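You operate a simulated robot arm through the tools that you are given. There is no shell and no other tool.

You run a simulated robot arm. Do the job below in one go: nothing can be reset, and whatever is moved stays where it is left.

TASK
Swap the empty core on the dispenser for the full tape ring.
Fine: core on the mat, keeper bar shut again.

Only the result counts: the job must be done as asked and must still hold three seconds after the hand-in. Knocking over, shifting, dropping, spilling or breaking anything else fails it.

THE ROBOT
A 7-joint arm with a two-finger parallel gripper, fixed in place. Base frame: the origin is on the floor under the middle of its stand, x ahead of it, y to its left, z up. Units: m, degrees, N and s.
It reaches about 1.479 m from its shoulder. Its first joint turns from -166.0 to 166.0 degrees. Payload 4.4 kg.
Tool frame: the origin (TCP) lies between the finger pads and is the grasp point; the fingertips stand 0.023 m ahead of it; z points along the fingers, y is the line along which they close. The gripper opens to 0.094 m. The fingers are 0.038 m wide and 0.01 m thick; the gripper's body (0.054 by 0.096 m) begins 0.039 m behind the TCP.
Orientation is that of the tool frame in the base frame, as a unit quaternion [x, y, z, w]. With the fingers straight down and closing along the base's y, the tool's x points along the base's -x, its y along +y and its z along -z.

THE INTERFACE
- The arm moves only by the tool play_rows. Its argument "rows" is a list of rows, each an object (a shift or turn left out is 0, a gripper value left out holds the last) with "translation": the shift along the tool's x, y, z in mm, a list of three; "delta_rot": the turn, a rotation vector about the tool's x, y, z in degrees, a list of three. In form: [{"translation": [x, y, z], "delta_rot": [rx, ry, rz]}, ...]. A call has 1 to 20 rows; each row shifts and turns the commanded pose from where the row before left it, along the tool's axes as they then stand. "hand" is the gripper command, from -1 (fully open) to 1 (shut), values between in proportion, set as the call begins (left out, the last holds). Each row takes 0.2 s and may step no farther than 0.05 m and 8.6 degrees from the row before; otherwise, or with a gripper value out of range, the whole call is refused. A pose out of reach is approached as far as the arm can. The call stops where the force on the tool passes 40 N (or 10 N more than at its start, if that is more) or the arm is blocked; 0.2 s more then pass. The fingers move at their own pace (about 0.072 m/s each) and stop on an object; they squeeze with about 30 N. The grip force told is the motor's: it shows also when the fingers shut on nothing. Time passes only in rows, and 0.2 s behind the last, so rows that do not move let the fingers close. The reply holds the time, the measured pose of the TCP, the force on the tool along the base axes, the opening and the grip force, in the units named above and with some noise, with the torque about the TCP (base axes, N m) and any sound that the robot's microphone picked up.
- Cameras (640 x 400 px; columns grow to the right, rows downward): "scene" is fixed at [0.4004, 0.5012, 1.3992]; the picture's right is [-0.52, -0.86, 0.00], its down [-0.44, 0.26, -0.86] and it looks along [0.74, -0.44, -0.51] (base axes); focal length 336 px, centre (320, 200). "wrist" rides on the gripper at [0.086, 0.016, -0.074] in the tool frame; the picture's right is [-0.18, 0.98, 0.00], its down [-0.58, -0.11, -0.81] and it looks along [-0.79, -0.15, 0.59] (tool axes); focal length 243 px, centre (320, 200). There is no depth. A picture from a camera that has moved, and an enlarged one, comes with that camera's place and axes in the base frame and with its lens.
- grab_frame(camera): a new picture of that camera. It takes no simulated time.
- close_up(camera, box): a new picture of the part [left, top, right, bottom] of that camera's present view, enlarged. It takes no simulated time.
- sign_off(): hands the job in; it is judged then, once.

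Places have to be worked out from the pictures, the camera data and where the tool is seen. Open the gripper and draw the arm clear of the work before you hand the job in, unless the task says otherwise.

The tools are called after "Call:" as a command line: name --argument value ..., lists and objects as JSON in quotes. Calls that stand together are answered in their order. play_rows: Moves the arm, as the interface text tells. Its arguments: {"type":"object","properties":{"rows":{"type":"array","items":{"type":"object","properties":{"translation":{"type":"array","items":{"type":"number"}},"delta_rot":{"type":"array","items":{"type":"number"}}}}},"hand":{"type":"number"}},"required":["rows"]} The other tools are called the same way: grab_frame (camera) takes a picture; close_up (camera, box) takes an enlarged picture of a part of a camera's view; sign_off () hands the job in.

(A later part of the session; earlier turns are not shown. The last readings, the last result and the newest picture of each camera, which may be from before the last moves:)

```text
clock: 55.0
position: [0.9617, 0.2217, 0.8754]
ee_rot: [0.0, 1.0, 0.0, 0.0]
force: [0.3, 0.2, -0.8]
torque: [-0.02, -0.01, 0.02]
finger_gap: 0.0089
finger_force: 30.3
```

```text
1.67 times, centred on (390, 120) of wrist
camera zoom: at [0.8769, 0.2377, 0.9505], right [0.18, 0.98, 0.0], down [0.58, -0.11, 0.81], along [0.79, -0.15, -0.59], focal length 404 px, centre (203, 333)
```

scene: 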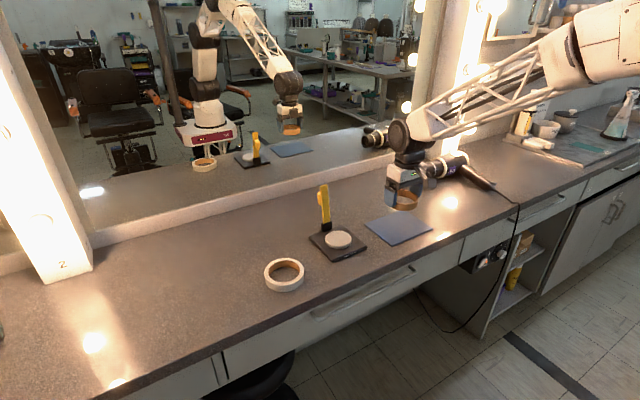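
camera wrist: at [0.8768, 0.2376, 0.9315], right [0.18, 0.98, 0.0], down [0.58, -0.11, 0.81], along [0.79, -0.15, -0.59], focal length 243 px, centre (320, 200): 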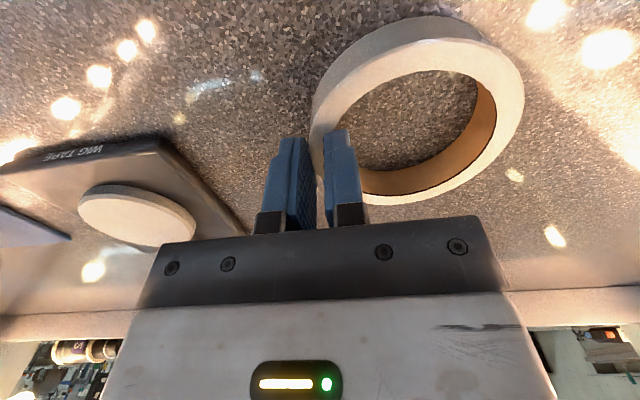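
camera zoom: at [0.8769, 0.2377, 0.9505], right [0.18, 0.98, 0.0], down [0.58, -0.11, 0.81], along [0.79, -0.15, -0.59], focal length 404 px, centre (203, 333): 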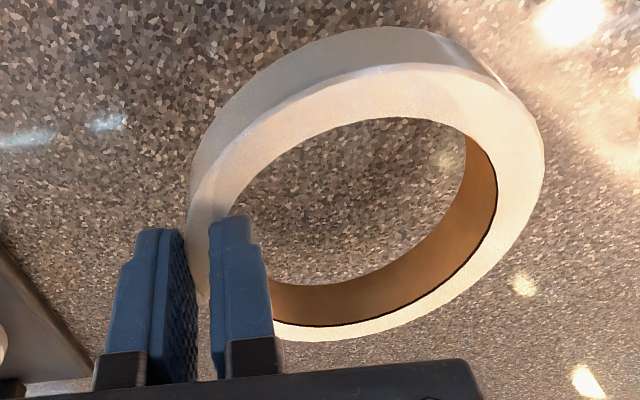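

The ring is held level; its centre sits about 42.4 mm in +y from the TCP. I raise it and carry it over the hub, aiming TCP at about (1.004, 0.036).

Call:
play_rows --rows '[{"translation": [0, 0, -25]}, {"translation": [0, 0, -24]}, {"translation": [-8.2, -30, 0]}, {"translation": [-8.2, -35, 0]}, {"translation": [-8.2, -35, 0]}, {"translation": [-8.2, -35, 0]}, {"translation": [-8.2, -30, 0]}, {"translation": [0, -20.7, 0]}, {}]'

Call:
grab_frame --camera "wrist"

Call:
close_up --camera "scene" --box '[290, 170, 390, 260]'

```text
clock: 57.0
position: [1.0036, 0.0355, 0.9246]
ee_rot: [0.0, 1.0, 0.0, 0.001]
force: [-0.3, -0.2, 0.1]
torque: [-0.05, -0.03, 0.02]
finger_gap: 0.0086
finger_force: 29.9
```

```text
taken
camera wrist: at [0.9184, 0.0514, 1.0002], right [0.18, 0.98, 0.0], down [0.58, -0.11, 0.81], along [0.79, -0.15, -0.59], focal length 243 px, centre (320, 200)
```

wrist: 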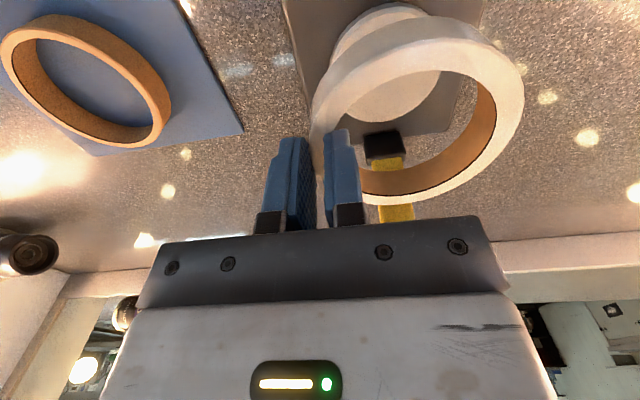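

```text
4.44 times, centred on (340, 215) of scene
camera zoom: at [0.4004, 0.5012, 1.3992], right [-0.52, -0.86, 0.0], down [-0.44, 0.26, -0.86], along [0.74, -0.44, -0.51], focal length 1491 px, centre (231, 133)
```

zoom: 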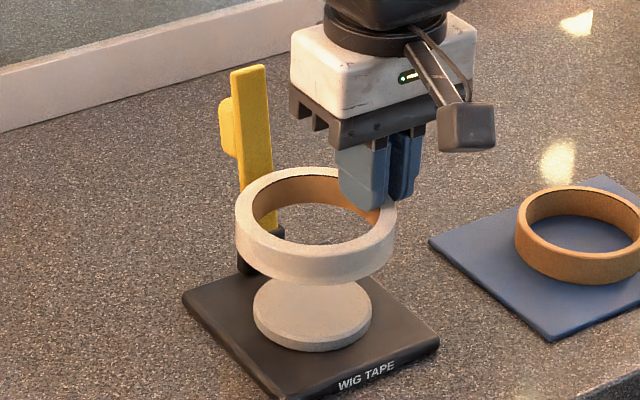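

Alignment looks good in both views. I lower until the ring's bottom is a few millimetres above the hub and recheck.

Call:
play_rows --rows '[{"translation": [0, 0, 20]}, {"translation": [0, 0, 15]}, {"translation": [0, 0, 8]}, {}]'

Call:
close_up --camera "wrist" --box '[240, 0, 540, 240]'

Call:
close_up --camera "scene" --box '[310, 205, 370, 260]'

```text
clock: 58.0
position: [1.005, 0.0355, 0.8819]
ee_rot: [0.001, 1.0, 0.0, 0.0]
force: [-0.3, 0.7, -0.7]
torque: [-0.05, 0.01, -0.01]
finger_gap: 0.0085
finger_force: 30.2
```

```text
1.67 times, centred on (390, 120) of wrist
camera zoom: at [0.9182, 0.052, 0.9569], right [0.18, 0.98, 0.0], down [0.58, -0.11, 0.81], along [0.79, -0.15, -0.59], focal length 404 px, centre (203, 333)
```

zoom: 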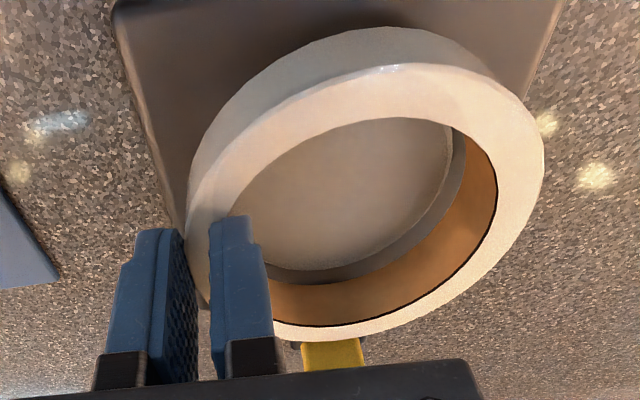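

```text
7.27 times, centred on (340, 232) of scene
camera zoom: at [0.4004, 0.5012, 1.3992], right [-0.52, -0.86, 0.0], down [-0.44, 0.26, -0.86], along [0.74, -0.44, -0.51], focal length 2440 px, centre (174, -36)
```

zoom: 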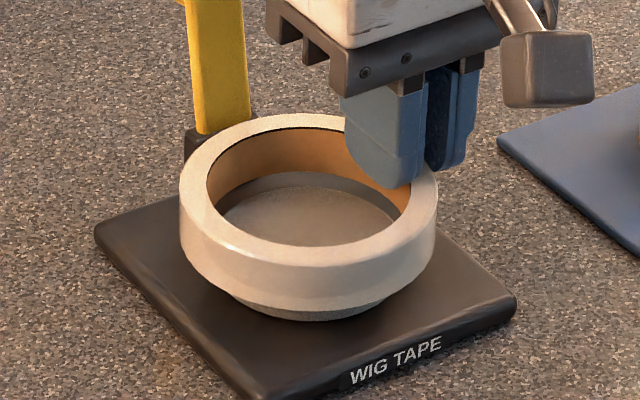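

Hub and bore line up within a millimetre in both views. I lower in small steps, watching for force as the bore meets the hub.

Call:
play_rows --rows '[{"translation": [0, 0, 2]}, {"translation": [0, 0, 2]}, {}]'

Call:
play_rows --rows '[{"translation": [0, 0, 1.5]}, {"translation": [0, 0, 1.5]}, {}]'

```text
clock: 58.8
position: [1.0038, 0.0356, 0.879]
ee_rot: [0.0, 1.0, 0.0, 0.0]
force: [-0.4, 0.2, -1.1]
torque: [0.0, 0.0, 0.02]
finger_gap: 0.0086
finger_force: 30.0
```

```text
clock: 59.6
position: [1.0034, 0.0376, 0.875]
ee_rot: [0.0, 1.0, 0.0, 0.0]
force: [-0.3, 0.0, -0.9]
torque: [-0.03, 0.02, 0.0]
finger_gap: 0.0087
finger_force: 30.2
```

No contact force yet; the ring bottom should now be at the hub's chamfer. I continue.

Call:
play_rows --rows '[{"translation": [0, 0, 1]}, {"translation": [0, 0, 1]}, {}]'

Call:
play_rows --rows '[{"translation": [0, 0, 1]}, {"translation": [0, 0, 1]}, {}]'

Call:
close_up --camera "scene" --box '[310, 205, 370, 260]'

Call:
close_up --camera "wrist" --box '[240, 0, 540, 240]'

```text
clock: 60.4
position: [1.0032, 0.0375, 0.8724]
ee_rot: [0.0, 1.0, 0.0, 0.0]
force: [-0.4, -0.7, 0.3]
torque: [0.03, 0.02, -0.01]
finger_gap: 0.0088
finger_force: 30.0
```

```text
clock: 61.2
position: [1.0034, 0.0367, 0.872]
ee_rot: [-0.001, 1.0, 0.0, 0.0]
force: [-0.2, -0.1, -0.4]
torque: [-0.04, 0.02, -0.04]
finger_gap: 0.0085
finger_force: 29.8
```

```text
7.27 times, centred on (340, 232) of scene
camera zoom: at [0.4004, 0.5012, 1.3992], right [-0.52, -0.86, 0.0], down [-0.44, 0.26, -0.86], along [0.74, -0.44, -0.51], focal length 2440 px, centre (174, -36)
```

zoom: 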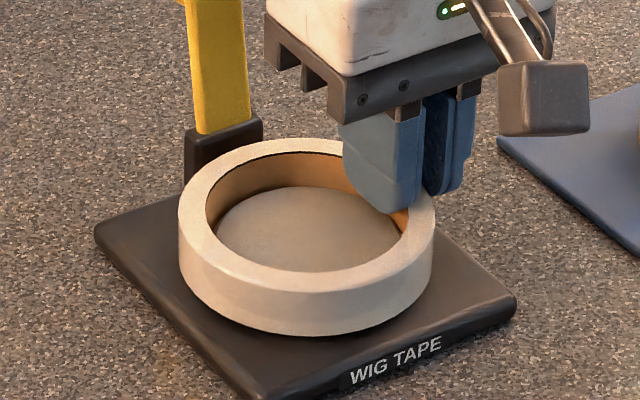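

```text
1.67 times, centred on (390, 120) of wrist
camera zoom: at [0.9182, 0.0524, 0.9457], right [0.18, 0.98, 0.0], down [0.58, -0.11, 0.81], along [0.79, -0.15, -0.59], focal length 404 px, centre (203, 333)
```

zoom: 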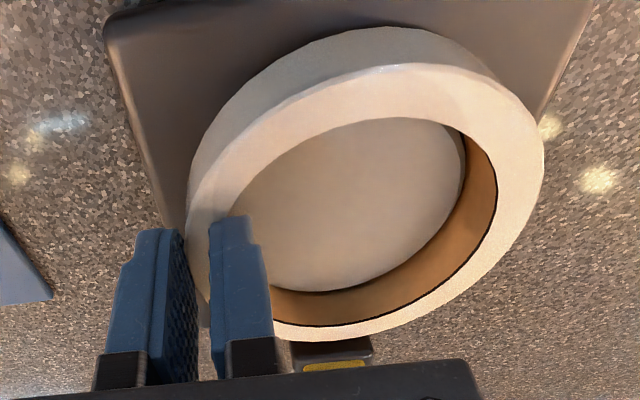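

The bore is going down around the hub with no force. I continue to seat it on the plate, checking each 1–2 mm.

Call:
play_rows --rows '[{"translation": [0, 0, 1]}, {"translation": [0, 0, 1]}, {}]'

Call:
play_rows --rows '[{"translation": [0, 0, 1]}, {}]'

```text
clock: 62.0
position: [1.0032, 0.0362, 0.8707]
ee_rot: [0.0, 1.0, 0.0, 0.001]
force: [-9.8, -2.5, 18.6]
torque: [-0.02, 0.39, 0.03]
finger_gap: 0.009
finger_force: 29.9
```

```text
clock: 62.6
position: [1.0057, 0.038, 0.8704]
ee_rot: [0.0, 1.0, 0.0, 0.002]
force: [-6.4, -1.4, 29.5]
torque: [-0.02, 0.07, 0.1]
finger_gap: 0.0089
finger_force: 30.1
```

There's now 20–30 N up and some −x force: either seated or catching. I look before doing anything else.

Call:
close_up --camera "scene" --box '[310, 210, 365, 260]'

Call:
close_up --camera "wrist" --box '[280, 0, 530, 220]'

```text
8.00 times, centred on (338, 235) of scene
camera zoom: at [0.4004, 0.5012, 1.3992], right [-0.52, -0.86, 0.0], down [-0.44, 0.26, -0.86], along [0.74, -0.44, -0.51], focal length 2684 px, centre (180, -80)
```

zoom: 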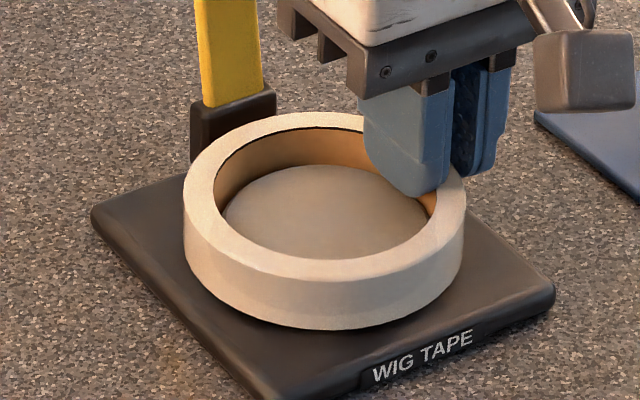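

```text
1.82 times, centred on (405, 110) of wrist
camera zoom: at [0.9187, 0.0524, 0.9443], right [0.18, 0.98, 0.0], down [0.58, -0.11, 0.81], along [0.79, -0.15, -0.59], focal length 441 px, centre (166, 364)
```

zoom: 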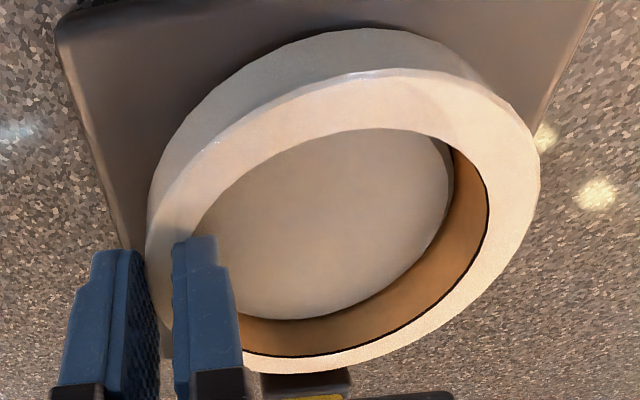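

The reaction acts right under the gripped wall, as it would if that side sits on the plate. I back off ~1.7 mm to relieve the load, then open a little and look at how the ring sits.

Call:
play_rows --rows '[{"translation": [0, 0, -1.7]}, {}]'

Call:
play_rows --rows '[{}, {}]' --hand 0.3

Call:
close_up --camera "scene" --box '[310, 210, 365, 260]'

Call:
close_up --camera "wrist" --box '[280, 0, 530, 220]'

```text
clock: 63.2
position: [1.0038, 0.0375, 0.8702]
ee_rot: [0.0, 1.0, 0.0, 0.0]
force: [10.1, -1.6, 15.4]
torque: [-0.01, -0.67, -0.07]
finger_gap: 0.0086
finger_force: 30.5
```

```text
clock: 63.8
position: [1.0029, 0.0366, 0.8695]
ee_rot: [0.0, 1.0, 0.0, 0.0]
force: [-1.2, 0.4, 0.1]
torque: [0.0, 0.0, 0.03]
finger_gap: 0.0328
finger_force: 0.0
```

```text
8.00 times, centred on (338, 235) of scene
camera zoom: at [0.4004, 0.5012, 1.3992], right [-0.52, -0.86, 0.0], down [-0.44, 0.26, -0.86], along [0.74, -0.44, -0.51], focal length 2684 px, centre (180, -80)
```

zoom: 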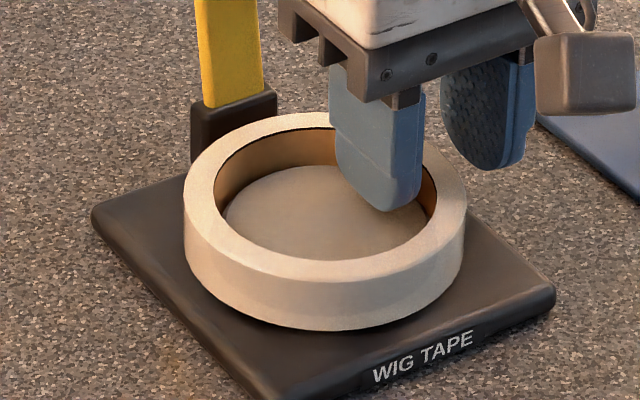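

```text
1.82 times, centred on (405, 110) of wrist
camera zoom: at [0.9181, 0.0526, 0.9438], right [0.18, 0.98, 0.0], down [0.58, -0.11, 0.81], along [0.79, -0.15, -0.59], focal length 441 px, centre (166, 364)
```

zoom: 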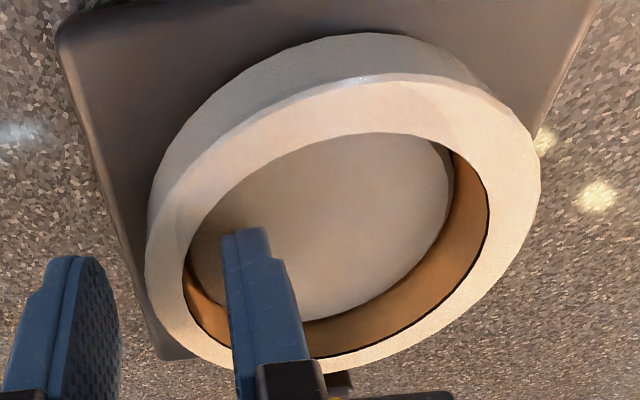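

The ring is released and looks seated. I raise the hand straight up and go to the same viewing pose as before to check level and centring.

Call:
play_rows --rows '[{"translation": [0, 0, -10]}, {"translation": [0, 0, -25]}, {"translation": [0, 0, -40]}, {"translation": [18, 21, -40]}, {"translation": [18, 21, 0]}, {}]'

Call:
close_up --camera "wrist" --box '[230, 0, 410, 160]'

Call:
close_up --camera "scene" --box '[310, 210, 365, 260]'

Call:
grab_frame --camera "scene"

```text
clock: 65.2
position: [0.9673, 0.0791, 0.9845]
ee_rot: [0.0, 1.0, 0.0, 0.001]
force: [-0.1, -0.5, 0.1]
torque: [0.01, 0.03, 0.0]
finger_gap: 0.0329
finger_force: 0.1
```

```text
2.50 times, centred on (320, 80) of wrist
camera zoom: at [0.8818, 0.0943, 1.0591], right [0.18, 0.98, 0.0], down [0.58, -0.11, 0.81], along [0.79, -0.15, -0.59], focal length 606 px, centre (320, 500)
```

zoom: 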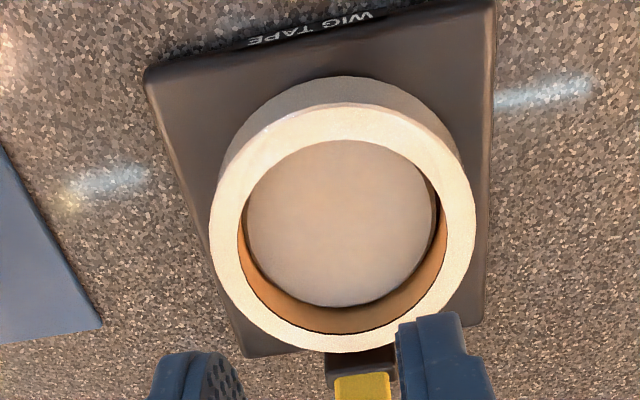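

```text
8.00 times, centred on (338, 235) of scene
camera zoom: at [0.4004, 0.5012, 1.3992], right [-0.52, -0.86, 0.0], down [-0.44, 0.26, -0.86], along [0.74, -0.44, -0.51], focal length 2684 px, centre (180, -80)
```

zoom: 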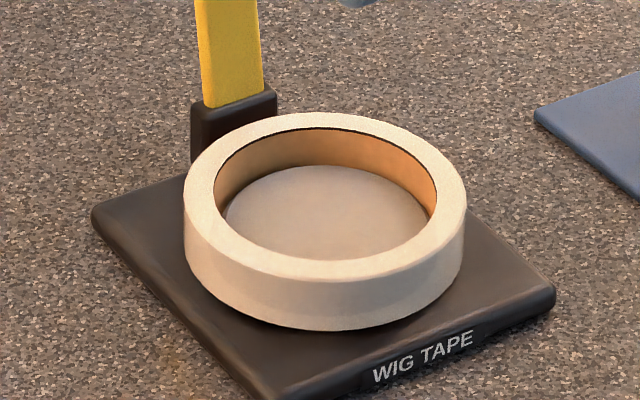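

```text
taken
```

scene: 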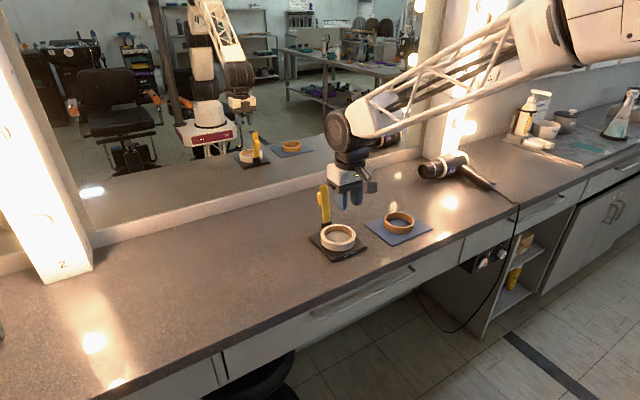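

The ring is level and seated: its top matches the height the core had, centred on the hub within ~1 mm. Now I close the bar: I go over the bar's tip with closed fingers to its rear side.

Call:
play_rows --rows '[{"translation": [0, 0, -45]}, {"translation": [-42, 0, 0]}, {"translation": [-42, 0, 0]}, {"translation": [-42, 0, 0]}, {"translation": [-42, 0, 0]}, {}]' --hand 1

Call:
close_up --camera "scene" --box '[280, 140, 390, 260]'

Call:
grab_frame --camera "wrist"

```text
clock: 66.6
position: [1.1362, 0.0799, 1.0304]
ee_rot: [0.0, 1.0, 0.0, 0.0]
force: [0.6, 0.4, 0.0]
torque: [0.0, 0.01, 0.01]
finger_gap: 0.0
finger_force: 30.1
```

```text
3.33 times, centred on (335, 200) of scene
camera zoom: at [0.4004, 0.5012, 1.3992], right [-0.52, -0.86, 0.0], down [-0.44, 0.26, -0.86], along [0.74, -0.44, -0.51], focal length 1118 px, centre (270, 200)
```

zoom: 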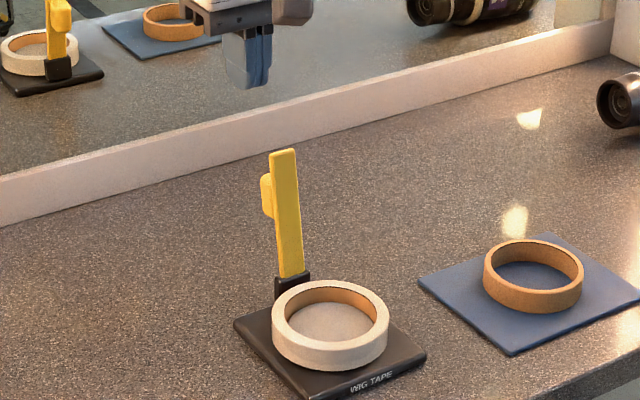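

```text
taken
camera wrist: at [1.0506, 0.0956, 1.1038], right [0.18, 0.98, 0.0], down [0.58, -0.11, 0.81], along [0.79, -0.15, -0.59], focal length 243 px, centre (320, 200)
```

wrist: 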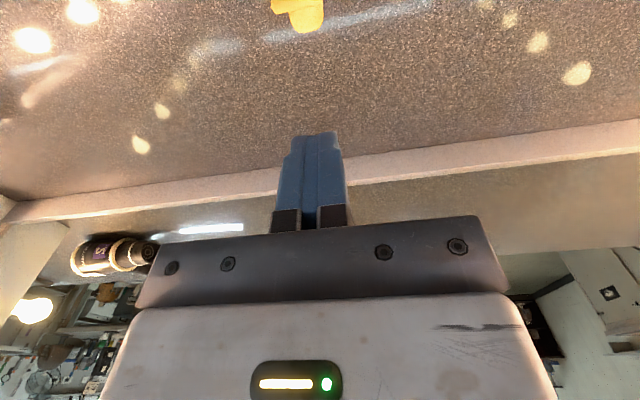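

The bar is slightly past vertical with the knob's rear face near x≈1.105. I step 10 mm further back, lower to tip height ≈0.925, and check.

Call:
play_rows --rows '[{"translation": [-10, 0, 20]}, {"translation": [0, 0, 35]}, {"translation": [0, 0, 27]}, {}]'

Call:
close_up --camera "scene" --box '[280, 140, 390, 260]'

Call:
grab_frame --camera "wrist"

```text
clock: 67.6
position: [1.1457, 0.078, 0.9465]
ee_rot: [0.0, 1.0, 0.0, 0.001]
force: [0.6, 0.2, -0.7]
torque: [0.02, 0.04, 0.0]
finger_gap: 0.0
finger_force: 30.6
```

```text
3.33 times, centred on (335, 200) of scene
camera zoom: at [0.4004, 0.5012, 1.3992], right [-0.52, -0.86, 0.0], down [-0.44, 0.26, -0.86], along [0.74, -0.44, -0.51], focal length 1118 px, centre (270, 200)
```

zoom: 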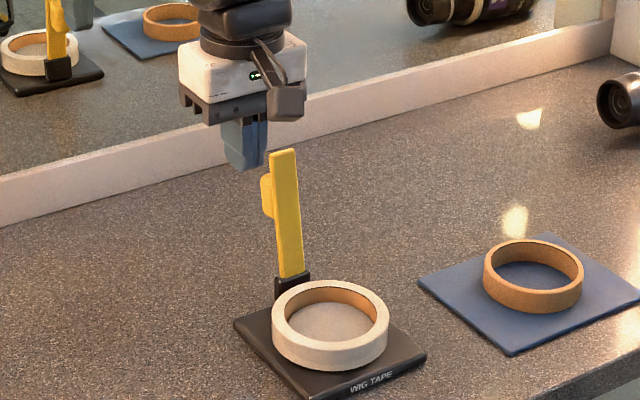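

```text
taken
camera wrist: at [1.0604, 0.0941, 1.0219], right [0.18, 0.98, 0.0], down [0.58, -0.11, 0.81], along [0.79, -0.15, -0.59], focal length 243 px, centre (320, 200)
```

wrist: 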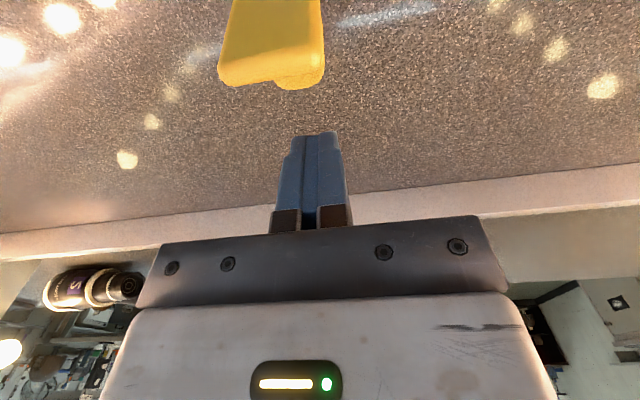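

Fingers are behind the bar. I push it toward closed in 10 mm steps, watching the force.

Call:
play_rows --rows '[{"translation": [15, 0, 0]}, {"translation": [10, 0, 0]}, {"translation": [10, 0, 0]}, {"translation": [10, 0, 0]}, {}]'

Call:
close_up --camera "scene" --box '[280, 140, 390, 260]'

```text
clock: 68.8
position: [1.0998, 0.0784, 0.9482]
ee_rot: [0.0, 1.0, 0.0, 0.0]
force: [-1.0, -0.1, -0.5]
torque: [0.01, -0.02, 0.05]
finger_gap: 0.0
finger_force: 30.2
```

```text
3.33 times, centred on (335, 200) of scene
camera zoom: at [0.4004, 0.5012, 1.3992], right [-0.52, -0.86, 0.0], down [-0.44, 0.26, -0.86], along [0.74, -0.44, -0.51], focal length 1118 px, centre (270, 200)
```

zoom: 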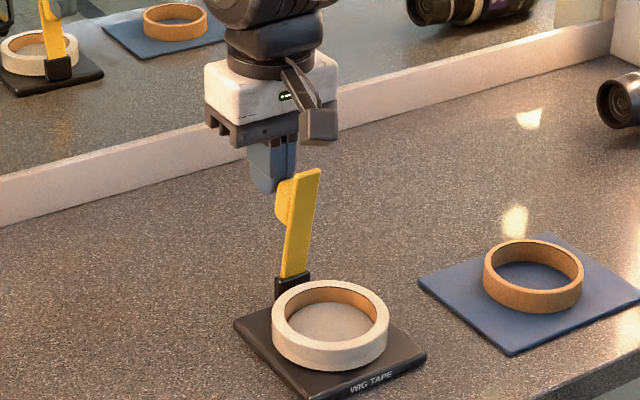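

The bar is tipping forward with no noticeable force, and the plate stays still. I continue pushing.

Call:
play_rows --rows '[{"translation": [10, 0, 0]}, {"translation": [10, 0, 0]}, {"translation": [8, 0, 0]}, {}]'

Call:
close_up --camera "scene" --box '[280, 140, 390, 260]'

```text
clock: 69.8
position: [1.0724, 0.0779, 0.9479]
ee_rot: [-0.001, 1.0, -0.001, 0.0]
force: [-0.6, -0.4, -0.2]
torque: [0.01, -0.02, 0.02]
finger_gap: 0.0
finger_force: 29.8
```

```text
3.33 times, centred on (335, 200) of scene
camera zoom: at [0.4004, 0.5012, 1.3992], right [-0.52, -0.86, 0.0], down [-0.44, 0.26, -0.86], along [0.74, -0.44, -0.51], focal length 1118 px, centre (270, 200)
```

zoom: 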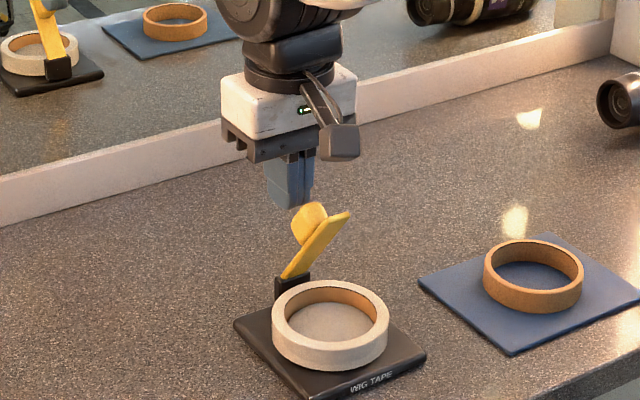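

Bar now at about 54°. I continue pushing −x a bit more.

Call:
play_rows --rows '[{"translation": [8, 0, 0]}, {"translation": [8, 0, 0]}, {"translation": [8, 0, 0]}, {}]'

Call:
close_up --camera "scene" --box '[290, 160, 390, 260]'

```text
clock: 70.8
position: [1.0489, 0.0781, 0.9475]
ee_rot: [0.0, 1.0, -0.001, 0.0]
force: [0.3, -0.5, 0.2]
torque: [-0.01, -0.01, -0.02]
finger_gap: 0.0
finger_force: 29.9
```

```text
4.00 times, centred on (340, 210) of scene
camera zoom: at [0.4004, 0.5012, 1.3992], right [-0.52, -0.86, 0.0], down [-0.44, 0.26, -0.86], along [0.74, -0.44, -0.51], focal length 1342 px, centre (240, 160)
```

zoom: 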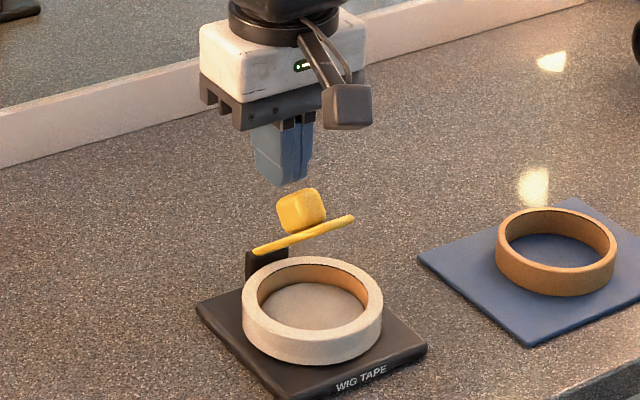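

Bar at roughly 33°. I rise, move over the knob (TCP x≈0.995), and then press it down gently from above.

Call:
play_rows --rows '[{"translation": [0, 0, -22]}, {"translation": [27, 0, 0]}, {"translation": [27, 0, 0]}, {"translation": [0, 0, 15]}, {"translation": [0, 0, 10]}, {"translation": [0, 0, 10]}, {}]'

Call:
close_up --camera "scene" --box '[290, 160, 390, 260]'

```text
clock: 72.4
position: [0.995, 0.0784, 0.9354]
ee_rot: [-0.001, 1.0, -0.001, 0.0]
force: [-1.2, 0.5, 0.1]
torque: [0.04, 0.0, 0.03]
finger_gap: 0.0
finger_force: 29.7
```

```text
4.00 times, centred on (340, 210) of scene
camera zoom: at [0.4004, 0.5012, 1.3992], right [-0.52, -0.86, 0.0], down [-0.44, 0.26, -0.86], along [0.74, -0.44, -0.51], focal length 1342 px, centre (240, 160)
```

zoom: 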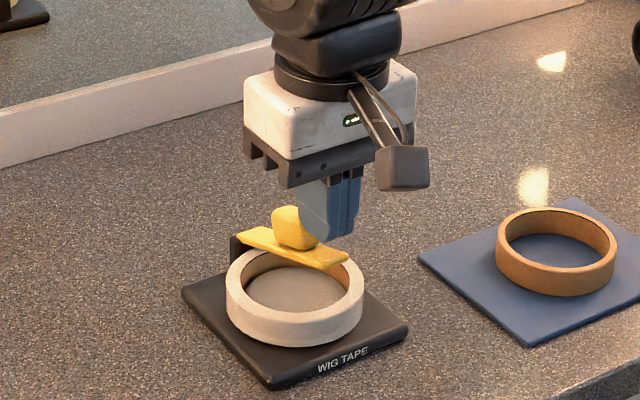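

Coming down, the fingers caught the knob's front face and slid the dispenser back about 20 mm (+x), though the ring is still on the hub and the bar is at ~15°. I back off −x and up, then look carefully before going on.

Call:
play_rows --rows '[{"translation": [10, 0, 0]}, {"translation": [15, 0, -10]}, {"translation": [10, 0, -40]}, {}]'

Call:
grab_frame --camera "wrist"

Call:
close_up --camera "scene" --box '[300, 190, 380, 260]'

Call:
close_up --camera "wrist" --box '[230, 0, 410, 200]'

```text
clock: 73.4
position: [0.9608, 0.0778, 0.9846]
ee_rot: [-0.001, 1.0, 0.0, 0.0]
force: [-0.3, 1.1, -0.5]
torque: [0.0, 0.0, 0.0]
finger_gap: 0.0002
finger_force: 30.0
```

```text
taken
camera wrist: at [0.8745, 0.0936, 1.0595], right [0.18, 0.98, 0.0], down [0.58, -0.11, 0.81], along [0.79, -0.15, -0.59], focal length 243 px, centre (320, 200)
```

wrist: 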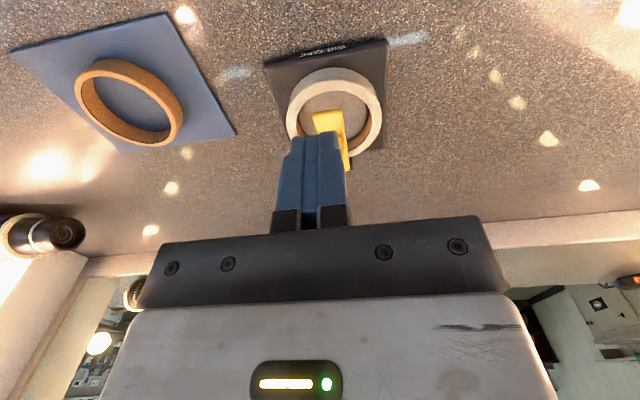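

```text
5.71 times, centred on (340, 225) of scene
camera zoom: at [0.4004, 0.5012, 1.3992], right [-0.52, -0.86, 0.0], down [-0.44, 0.26, -0.86], along [0.74, -0.44, -0.51], focal length 1917 px, centre (206, 57)
```

zoom: 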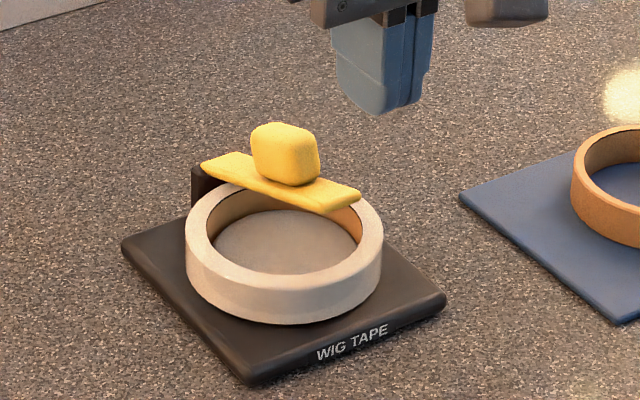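

```text
2.00 times, centred on (320, 100) of wrist
camera zoom: at [0.8745, 0.0936, 1.0595], right [0.18, 0.98, 0.0], down [0.58, -0.11, 0.81], along [0.79, -0.15, -0.59], focal length 485 px, centre (320, 400)
```

zoom: 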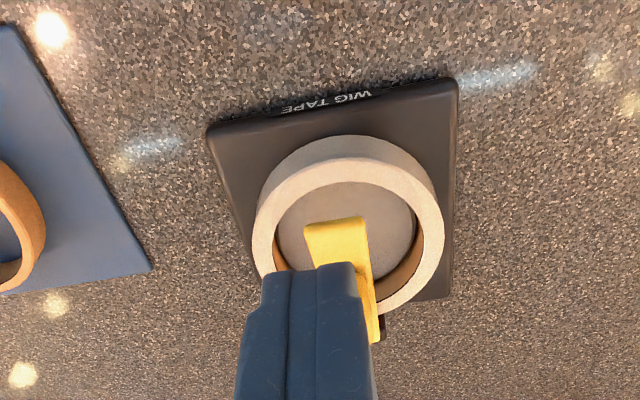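

The dispenser's ring centre is now about (1.025, 0.0795), bar at ~20°, knob centre ≈(1.027, 0.079, 0.896). I'll grip the knob again (it's controllable that way): open, move above it and lower around it.

Call:
play_rows --rows '[{}, {"translation": [-35, 0.7, 0]}, {"translation": [-34.5, 0.7, 0]}, {"translation": [0, 0, 30]}, {"translation": [0, 0, 25]}, {}]' --hand -1

Call:
grab_frame --camera "wrist"

Call:
close_up --camera "scene" --box '[300, 180, 380, 260]'

```text
clock: 74.8
position: [1.0301, 0.0796, 0.9307]
ee_rot: [0.0, 1.0, 0.0, 0.0]
force: [-0.7, 0.0, 0.3]
torque: [-0.01, 0.01, 0.02]
finger_gap: 0.0942
finger_force: 0.0
```

```text
taken
camera wrist: at [0.9439, 0.0958, 1.0048], right [0.18, 0.98, 0.0], down [0.58, -0.11, 0.81], along [0.79, -0.15, -0.59], focal length 243 px, centre (320, 200)
```

wrist: 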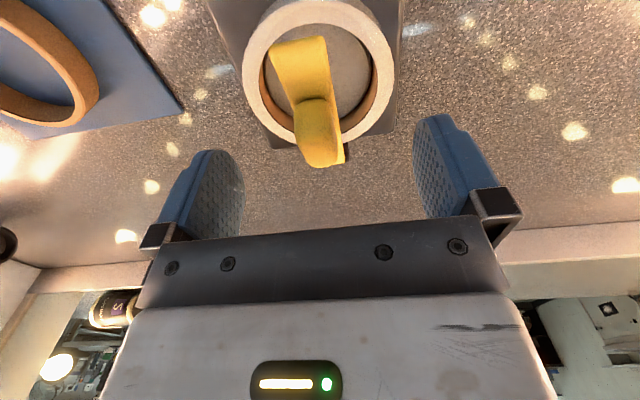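

```text
5.00 times, centred on (340, 220) of scene
camera zoom: at [0.4004, 0.5012, 1.3992], right [-0.52, -0.86, 0.0], down [-0.44, 0.26, -0.86], along [0.74, -0.44, -0.51], focal length 1677 px, centre (220, 100)
```

zoom: 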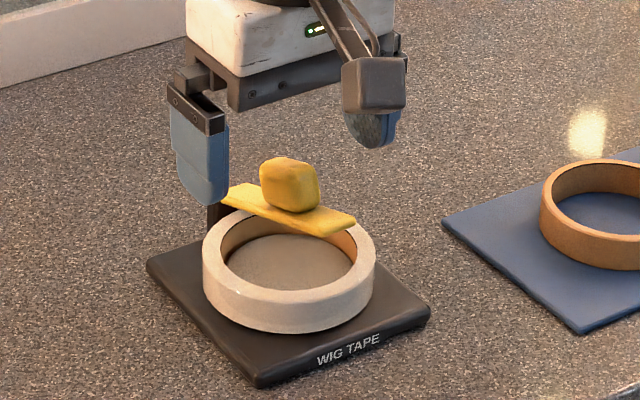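

The knob is exactly between the fingers. I lower the last 17 mm and close on it.

Call:
play_rows --rows '[{"translation": [0, 0, 10]}, {"translation": [0, 0, 7]}, {}]'

Call:
play_rows --rows '[{}, {}, {}, {}]' --hand 1

Call:
close_up --camera "scene" --box '[300, 180, 380, 260]'

Call:
close_up --camera "wrist" --box '[220, 0, 420, 230]'

```text
clock: 75.6
position: [1.0294, 0.0805, 0.9137]
ee_rot: [0.001, 1.0, 0.0, 0.0]
force: [-0.1, 0.0, 0.1]
torque: [0.0, 0.01, 0.01]
finger_gap: 0.0939
finger_force: 0.0
```

```text
clock: 76.6
position: [1.0301, 0.0786, 0.9132]
ee_rot: [0.0, 1.0, 0.001, 0.0]
force: [0.7, -2.0, 0.4]
torque: [-0.06, -0.07, -0.22]
finger_gap: 0.0197
finger_force: 29.9
```

```text
5.00 times, centred on (340, 220) of scene
camera zoom: at [0.4004, 0.5012, 1.3992], right [-0.52, -0.86, 0.0], down [-0.44, 0.26, -0.86], along [0.74, -0.44, -0.51], focal length 1677 px, centre (220, 100)
```

zoom: 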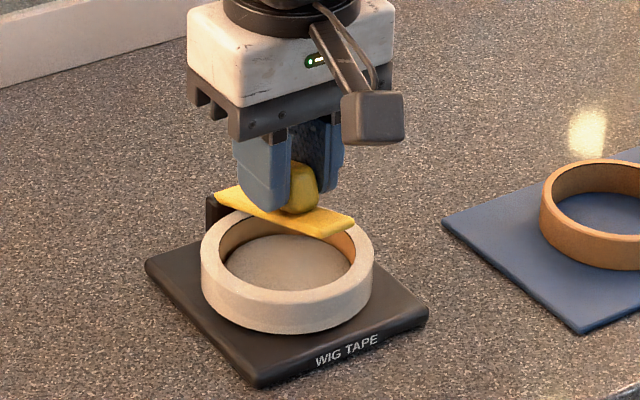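

```text
1.74 times, centred on (320, 115) of wrist
camera zoom: at [0.9436, 0.0956, 0.9875], right [0.18, 0.98, 0.0], down [0.58, -0.11, 0.81], along [0.79, -0.15, -0.59], focal length 422 px, centre (320, 348)
```

zoom: 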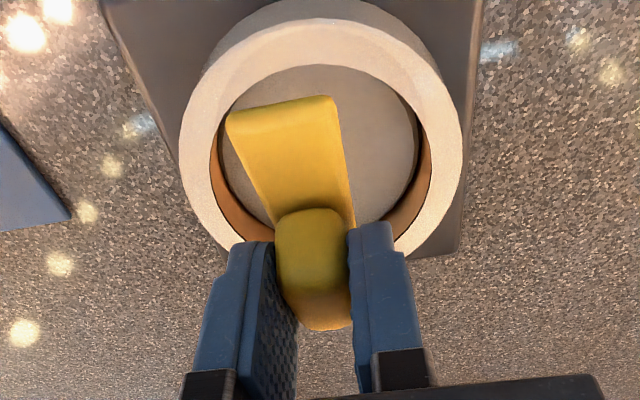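

Knob gripped. I rotate the bar down about the hinge (≈(1.085, 0.857)), 12° first, checking force.

Call:
play_rows --rows '[{"translation": [3.79, 0, 3.97], "delta_rot": [0, -4, 0]}, {"translation": [3.79, 0, 3.97], "delta_rot": [0, -4, 0]}, {"translation": [3.79, 0, 3.97], "delta_rot": [0, -4, 0]}, {}]'

Call:
close_up --camera "scene" --box '[300, 190, 380, 260]'

```text
clock: 77.6
position: [1.0183, 0.0794, 0.9]
ee_rot: [-0.001, 0.994, 0.0, 0.106]
force: [-4.2, -1.5, 2.1]
torque: [0.0, 0.05, -0.04]
finger_gap: 0.0198
finger_force: 30.0
```

```text
5.71 times, centred on (340, 225) of scene
camera zoom: at [0.4004, 0.5012, 1.3992], right [-0.52, -0.86, 0.0], down [-0.44, 0.26, -0.86], along [0.74, -0.44, -0.51], focal length 1917 px, centre (206, 57)
```

zoom: 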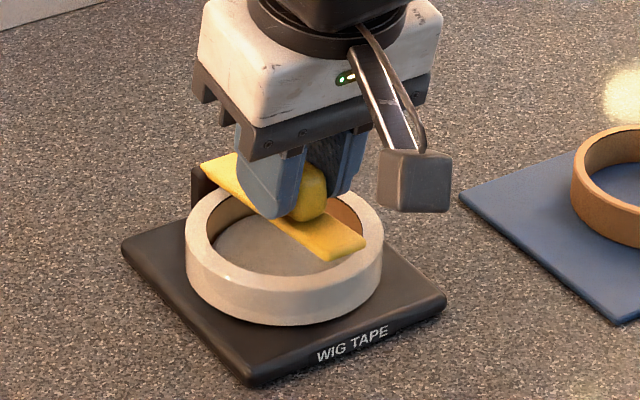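

About 8° remain. I continue in 2° steps until the bar meets the ring.

Call:
play_rows --rows '[{"translation": [1.9, 0, 1.98], "delta_rot": [0, -2, 0]}, {"translation": [1.9, 0, 1.98], "delta_rot": [0, -2, 0]}, {}]'

Call:
play_rows --rows '[{"translation": [1.9, 0, 1.98], "delta_rot": [0, -2, 0]}, {}]'

Call:
close_up --camera "scene" --box '[310, 205, 365, 255]'

```text
clock: 78.4
position: [1.016, 0.0794, 0.8948]
ee_rot: [0.0, 0.99, 0.001, 0.14]
force: [-2.2, -1.6, 0.3]
torque: [0.05, 0.19, 0.02]
finger_gap: 0.0196
finger_force: 29.7
```

```text
clock: 79.0
position: [1.0148, 0.0798, 0.8935]
ee_rot: [0.0, 0.988, 0.0, 0.156]
force: [-0.2, 1.5, -0.1]
torque: [0.03, 0.16, -0.03]
finger_gap: 0.0199
finger_force: 30.1
```

```text
8.00 times, centred on (338, 230) of scene
camera zoom: at [0.4004, 0.5012, 1.3992], right [-0.52, -0.86, 0.0], down [-0.44, 0.26, -0.86], along [0.74, -0.44, -0.51], focal length 2684 px, centre (180, -40)
```

zoom: 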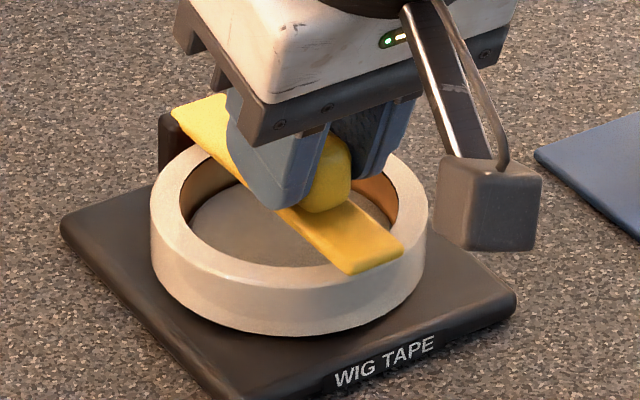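

Still a few degrees to go. I continue in small steps.

Call:
play_rows --rows '[{"translation": [1.9, 0, 1.98], "delta_rot": [0, -2, 0]}, {}]'

Call:
play_rows --rows '[{"translation": [1.5, 0, 1.6], "delta_rot": [0, -1.6, 0]}, {}]'

Call:
close_up --camera "scene" --box '[310, 205, 365, 255]'

```text
clock: 79.6
position: [1.0132, 0.0792, 0.8903]
ee_rot: [0.001, 0.985, 0.0, 0.174]
force: [1.5, 1.2, -0.4]
torque: [-0.02, 0.03, -0.06]
finger_gap: 0.0196
finger_force: 30.1
```

```text
clock: 80.2
position: [1.0132, 0.0794, 0.8903]
ee_rot: [0.0, 0.982, 0.0, 0.19]
force: [-0.9, -2.0, 13.7]
torque: [-0.09, 1.15, 0.07]
finger_gap: 0.0197
finger_force: 30.1
```

```text
8.00 times, centred on (338, 230) of scene
camera zoom: at [0.4004, 0.5012, 1.3992], right [-0.52, -0.86, 0.0], down [-0.44, 0.26, -0.86], along [0.74, -0.44, -0.51], focal length 2684 px, centre (180, -40)
```

zoom: 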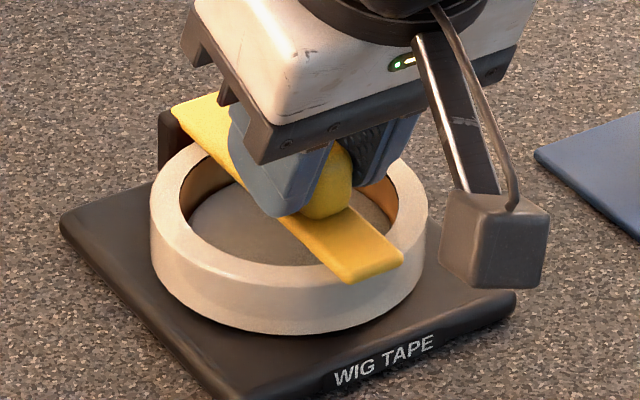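

Contact: 13.7 N and a torque, so the bar has reached the ring. I relieve the load slightly and take a closer look at the bar/ring contact.

Call:
play_rows --rows '[{"translation": [-0.4, 0, -0.4], "delta_rot": [0, 1.4, 0]}, {}]'

Call:
close_up --camera "scene" --box '[328, 225, 358, 250]'

Call:
close_up --camera "wrist" --box '[220, 0, 420, 230]'

Call:
close_up --camera "scene" --box '[230, 140, 275, 172]'

```text
clock: 80.8
position: [1.0135, 0.0789, 0.8895]
ee_rot: [0.0, 0.984, 0.0, 0.176]
force: [9.5, -1.6, 14.9]
torque: [-0.02, -0.91, -0.07]
finger_gap: 0.0197
finger_force: 29.6
```

```text
16.00 times, centred on (343, 238) of scene
camera zoom: at [0.4004, 0.5012, 1.3992], right [-0.52, -0.86, 0.0], down [-0.44, 0.26, -0.86], along [0.74, -0.44, -0.51], focal length 5368 px, centre (-48, -400)
```

zoom: 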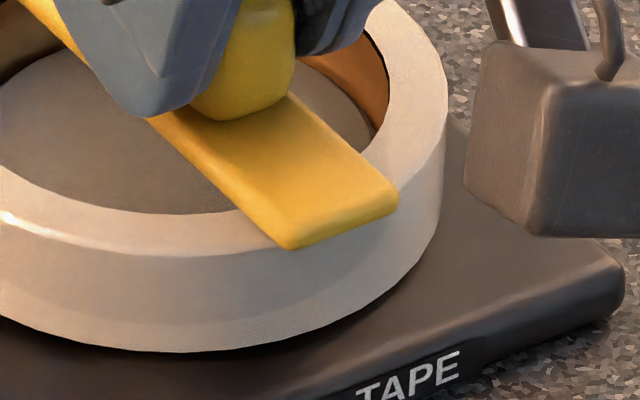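

```text
1.74 times, centred on (320, 115) of wrist
camera zoom: at [0.9072, 0.0954, 0.9299], right [0.17, 0.98, 0.06], down [0.27, -0.11, 0.96], along [0.95, -0.15, -0.28], focal length 422 px, centre (320, 348)
```

zoom: 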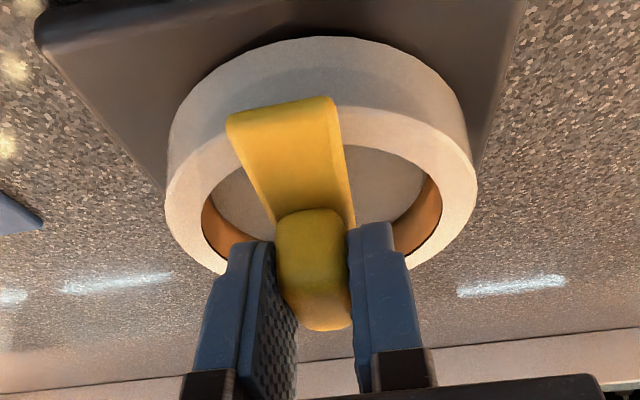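

```text
12.50 times, centred on (252, 156) of scene
camera zoom: at [0.4004, 0.5012, 1.3992], right [-0.52, -0.86, 0.0], down [-0.44, 0.26, -0.86], along [0.74, -0.44, -0.51], focal length 4193 px, centre (1164, 750)
```

zoom: 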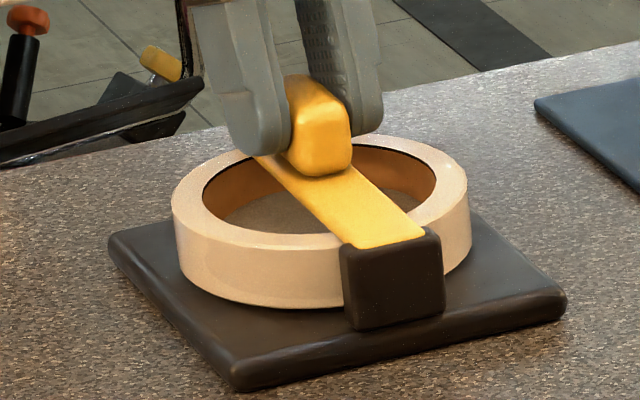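

The bar lies flat on the ring rim – shut. While I still hold the knob I'll ease the load, then slide the dispenser gently back toward its original spot (it stands ~17 mm too far +x, ~3 mm −y), starting with a small test.

Call:
play_rows --rows '[{"translation": [0, 0, -0.8], "delta_rot": [0, -0.7, 0]}, {}]'

Call:
play_rows --rows '[{"translation": [1.9, 0.3, -0.7]}, {"translation": [1.9, 0.3, -0.7]}, {}]'

Call:
close_up --camera "scene" --box '[300, 190, 380, 260]'

```text
clock: 81.4
position: [1.0114, 0.0791, 0.8907]
ee_rot: [0.0, 0.983, 0.0, 0.183]
force: [4.5, 0.3, 15.6]
torque: [0.0, 0.95, 0.0]
finger_gap: 0.0196
finger_force: 29.8
```

```text
clock: 82.2
position: [1.0092, 0.0796, 0.8891]
ee_rot: [0.0, 0.983, 0.0, 0.183]
force: [9.7, -2.7, 15.0]
torque: [-0.05, 0.54, 0.06]
finger_gap: 0.0199
finger_force: 29.7
```

```text
5.71 times, centred on (340, 225) of scene
camera zoom: at [0.4004, 0.5012, 1.3992], right [-0.52, -0.86, 0.0], down [-0.44, 0.26, -0.86], along [0.74, -0.44, -0.51], focal length 1917 px, centre (206, 57)
```

zoom: 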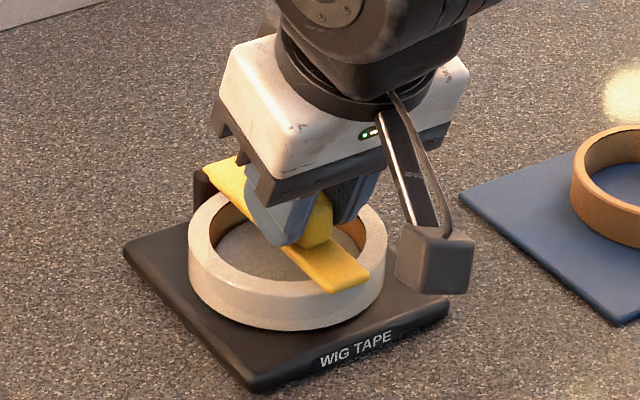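

It slides with about 10 N. I ease the downward load a bit and continue dragging ~12 mm in −x with a slight +y.

Call:
play_rows --rows '[{"translation": [-0.35, 0, -0.95]}, {"translation": [1.9, 0.4, -0.7]}, {"translation": [1.9, 0.4, -0.7]}, {"translation": [1.9, 0.4, -0.7]}, {"translation": [1.9, 0.4, -0.7]}, {}]'

Call:
close_up --camera "scene" --box '[300, 190, 380, 260]'

```text
clock: 83.6
position: [0.9992, 0.0818, 0.8902]
ee_rot: [-0.001, 0.983, 0.0, 0.181]
force: [4.8, -1.9, 4.1]
torque: [-0.01, 0.4, 0.11]
finger_gap: 0.0196
finger_force: 29.7
```

```text
5.71 times, centred on (340, 225) of scene
camera zoom: at [0.4004, 0.5012, 1.3992], right [-0.52, -0.86, 0.0], down [-0.44, 0.26, -0.86], along [0.74, -0.44, -0.51], focal length 1917 px, centre (206, 57)
```

zoom: 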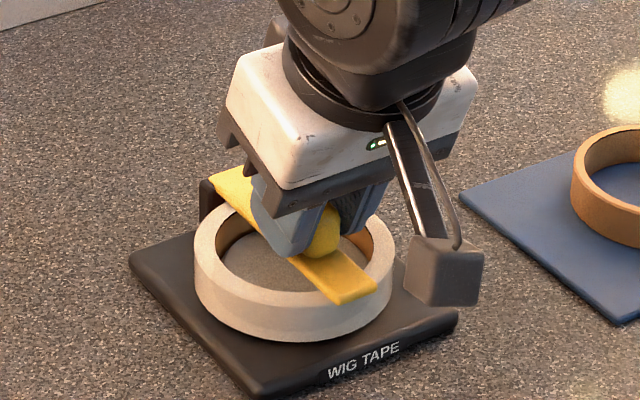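

Remaining offset is about −7 mm in x and +1 mm in y. I drag that last bit.

Call:
play_rows --rows '[{"translation": [2.0, 0.3, -0.75]}, {"translation": [2.0, 0.3, -0.75]}, {"translation": [2.0, 0.3, -0.75]}, {}]'

Call:
close_up --camera "scene" --box '[300, 190, 380, 260]'

```text
clock: 84.6
position: [0.9941, 0.0823, 0.8913]
ee_rot: [0.0, 0.984, 0.0, 0.181]
force: [0.0, -0.7, 0.2]
torque: [0.0, 0.27, 0.04]
finger_gap: 0.0199
finger_force: 30.3
```

```text
5.71 times, centred on (340, 225) of scene
camera zoom: at [0.4004, 0.5012, 1.3992], right [-0.52, -0.86, 0.0], down [-0.44, 0.26, -0.86], along [0.74, -0.44, -0.51], focal length 1917 px, centre (206, 57)
```

zoom: 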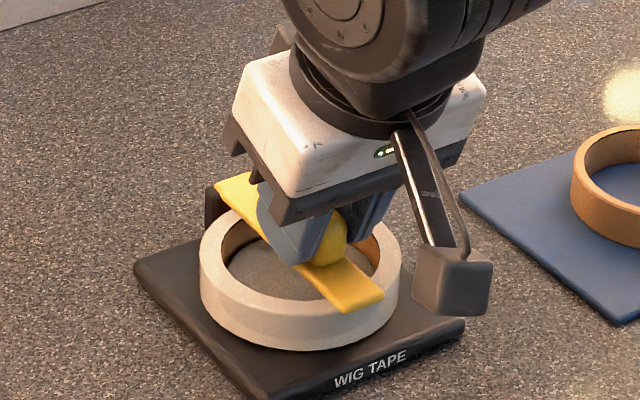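

The plate corners now match their original image positions. I press the bar down lightly once more to make sure it is fully shut before releasing.

Call:
play_rows --rows '[{"translation": [0.35, 0, 0.94]}, {"translation": [0.35, 0, 0.94]}, {}]'

Call:
close_up --camera "scene" --box '[328, 225, 358, 250]'

```text
clock: 85.4
position: [0.994, 0.082, 0.8897]
ee_rot: [0.0, 0.983, 0.0, 0.183]
force: [-2.4, 1.3, 11.6]
torque: [-0.01, 1.2, 0.02]
finger_gap: 0.0198
finger_force: 30.2
```

```text
16.00 times, centred on (343, 238) of scene
camera zoom: at [0.4004, 0.5012, 1.3992], right [-0.52, -0.86, 0.0], down [-0.44, 0.26, -0.86], along [0.74, -0.44, -0.51], focal length 5368 px, centre (-48, -400)
```

zoom: 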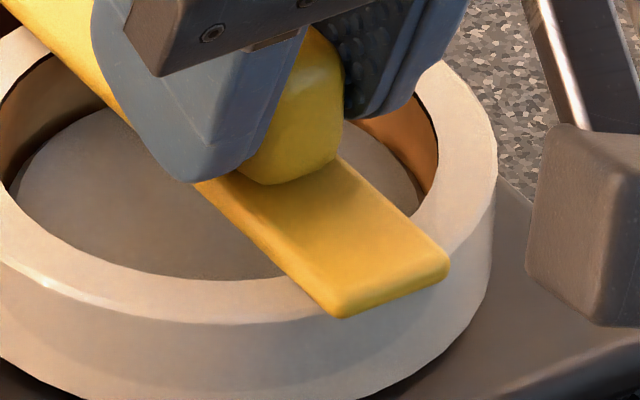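

The bar rests on the ring. I ease the stored twist (about +0.8°), then open the fingers and check that the bar stays put.

Call:
play_rows --rows '[{"delta_rot": [0, 0.8, 0]}, {}]'

Call:
play_rows --rows '[{}, {}, {}]' --hand -1

Call:
close_up --camera "scene" --box '[300, 190, 380, 260]'

```text
clock: 86.0
position: [0.9936, 0.0827, 0.8898]
ee_rot: [0.0, 0.984, 0.0, 0.177]
force: [8.5, -1.2, 14.5]
torque: [-0.02, -0.98, 0.02]
finger_gap: 0.0199
finger_force: 29.4
```

```text
clock: 86.8
position: [0.9936, 0.0827, 0.8886]
ee_rot: [0.0, 0.985, 0.0, 0.175]
force: [0.3, 0.6, 0.7]
torque: [0.0, 0.01, -0.03]
finger_gap: 0.094
finger_force: 0.1
```

```text
5.71 times, centred on (340, 225) of scene
camera zoom: at [0.4004, 0.5012, 1.3992], right [-0.52, -0.86, 0.0], down [-0.44, 0.26, -0.86], along [0.74, -0.44, -0.51], focal length 1917 px, centre (206, 57)
```

zoom: 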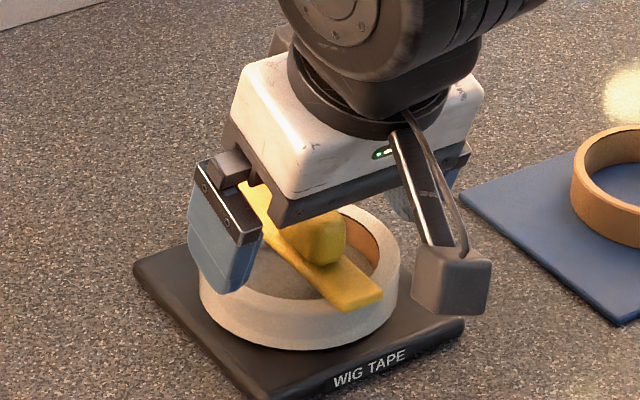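

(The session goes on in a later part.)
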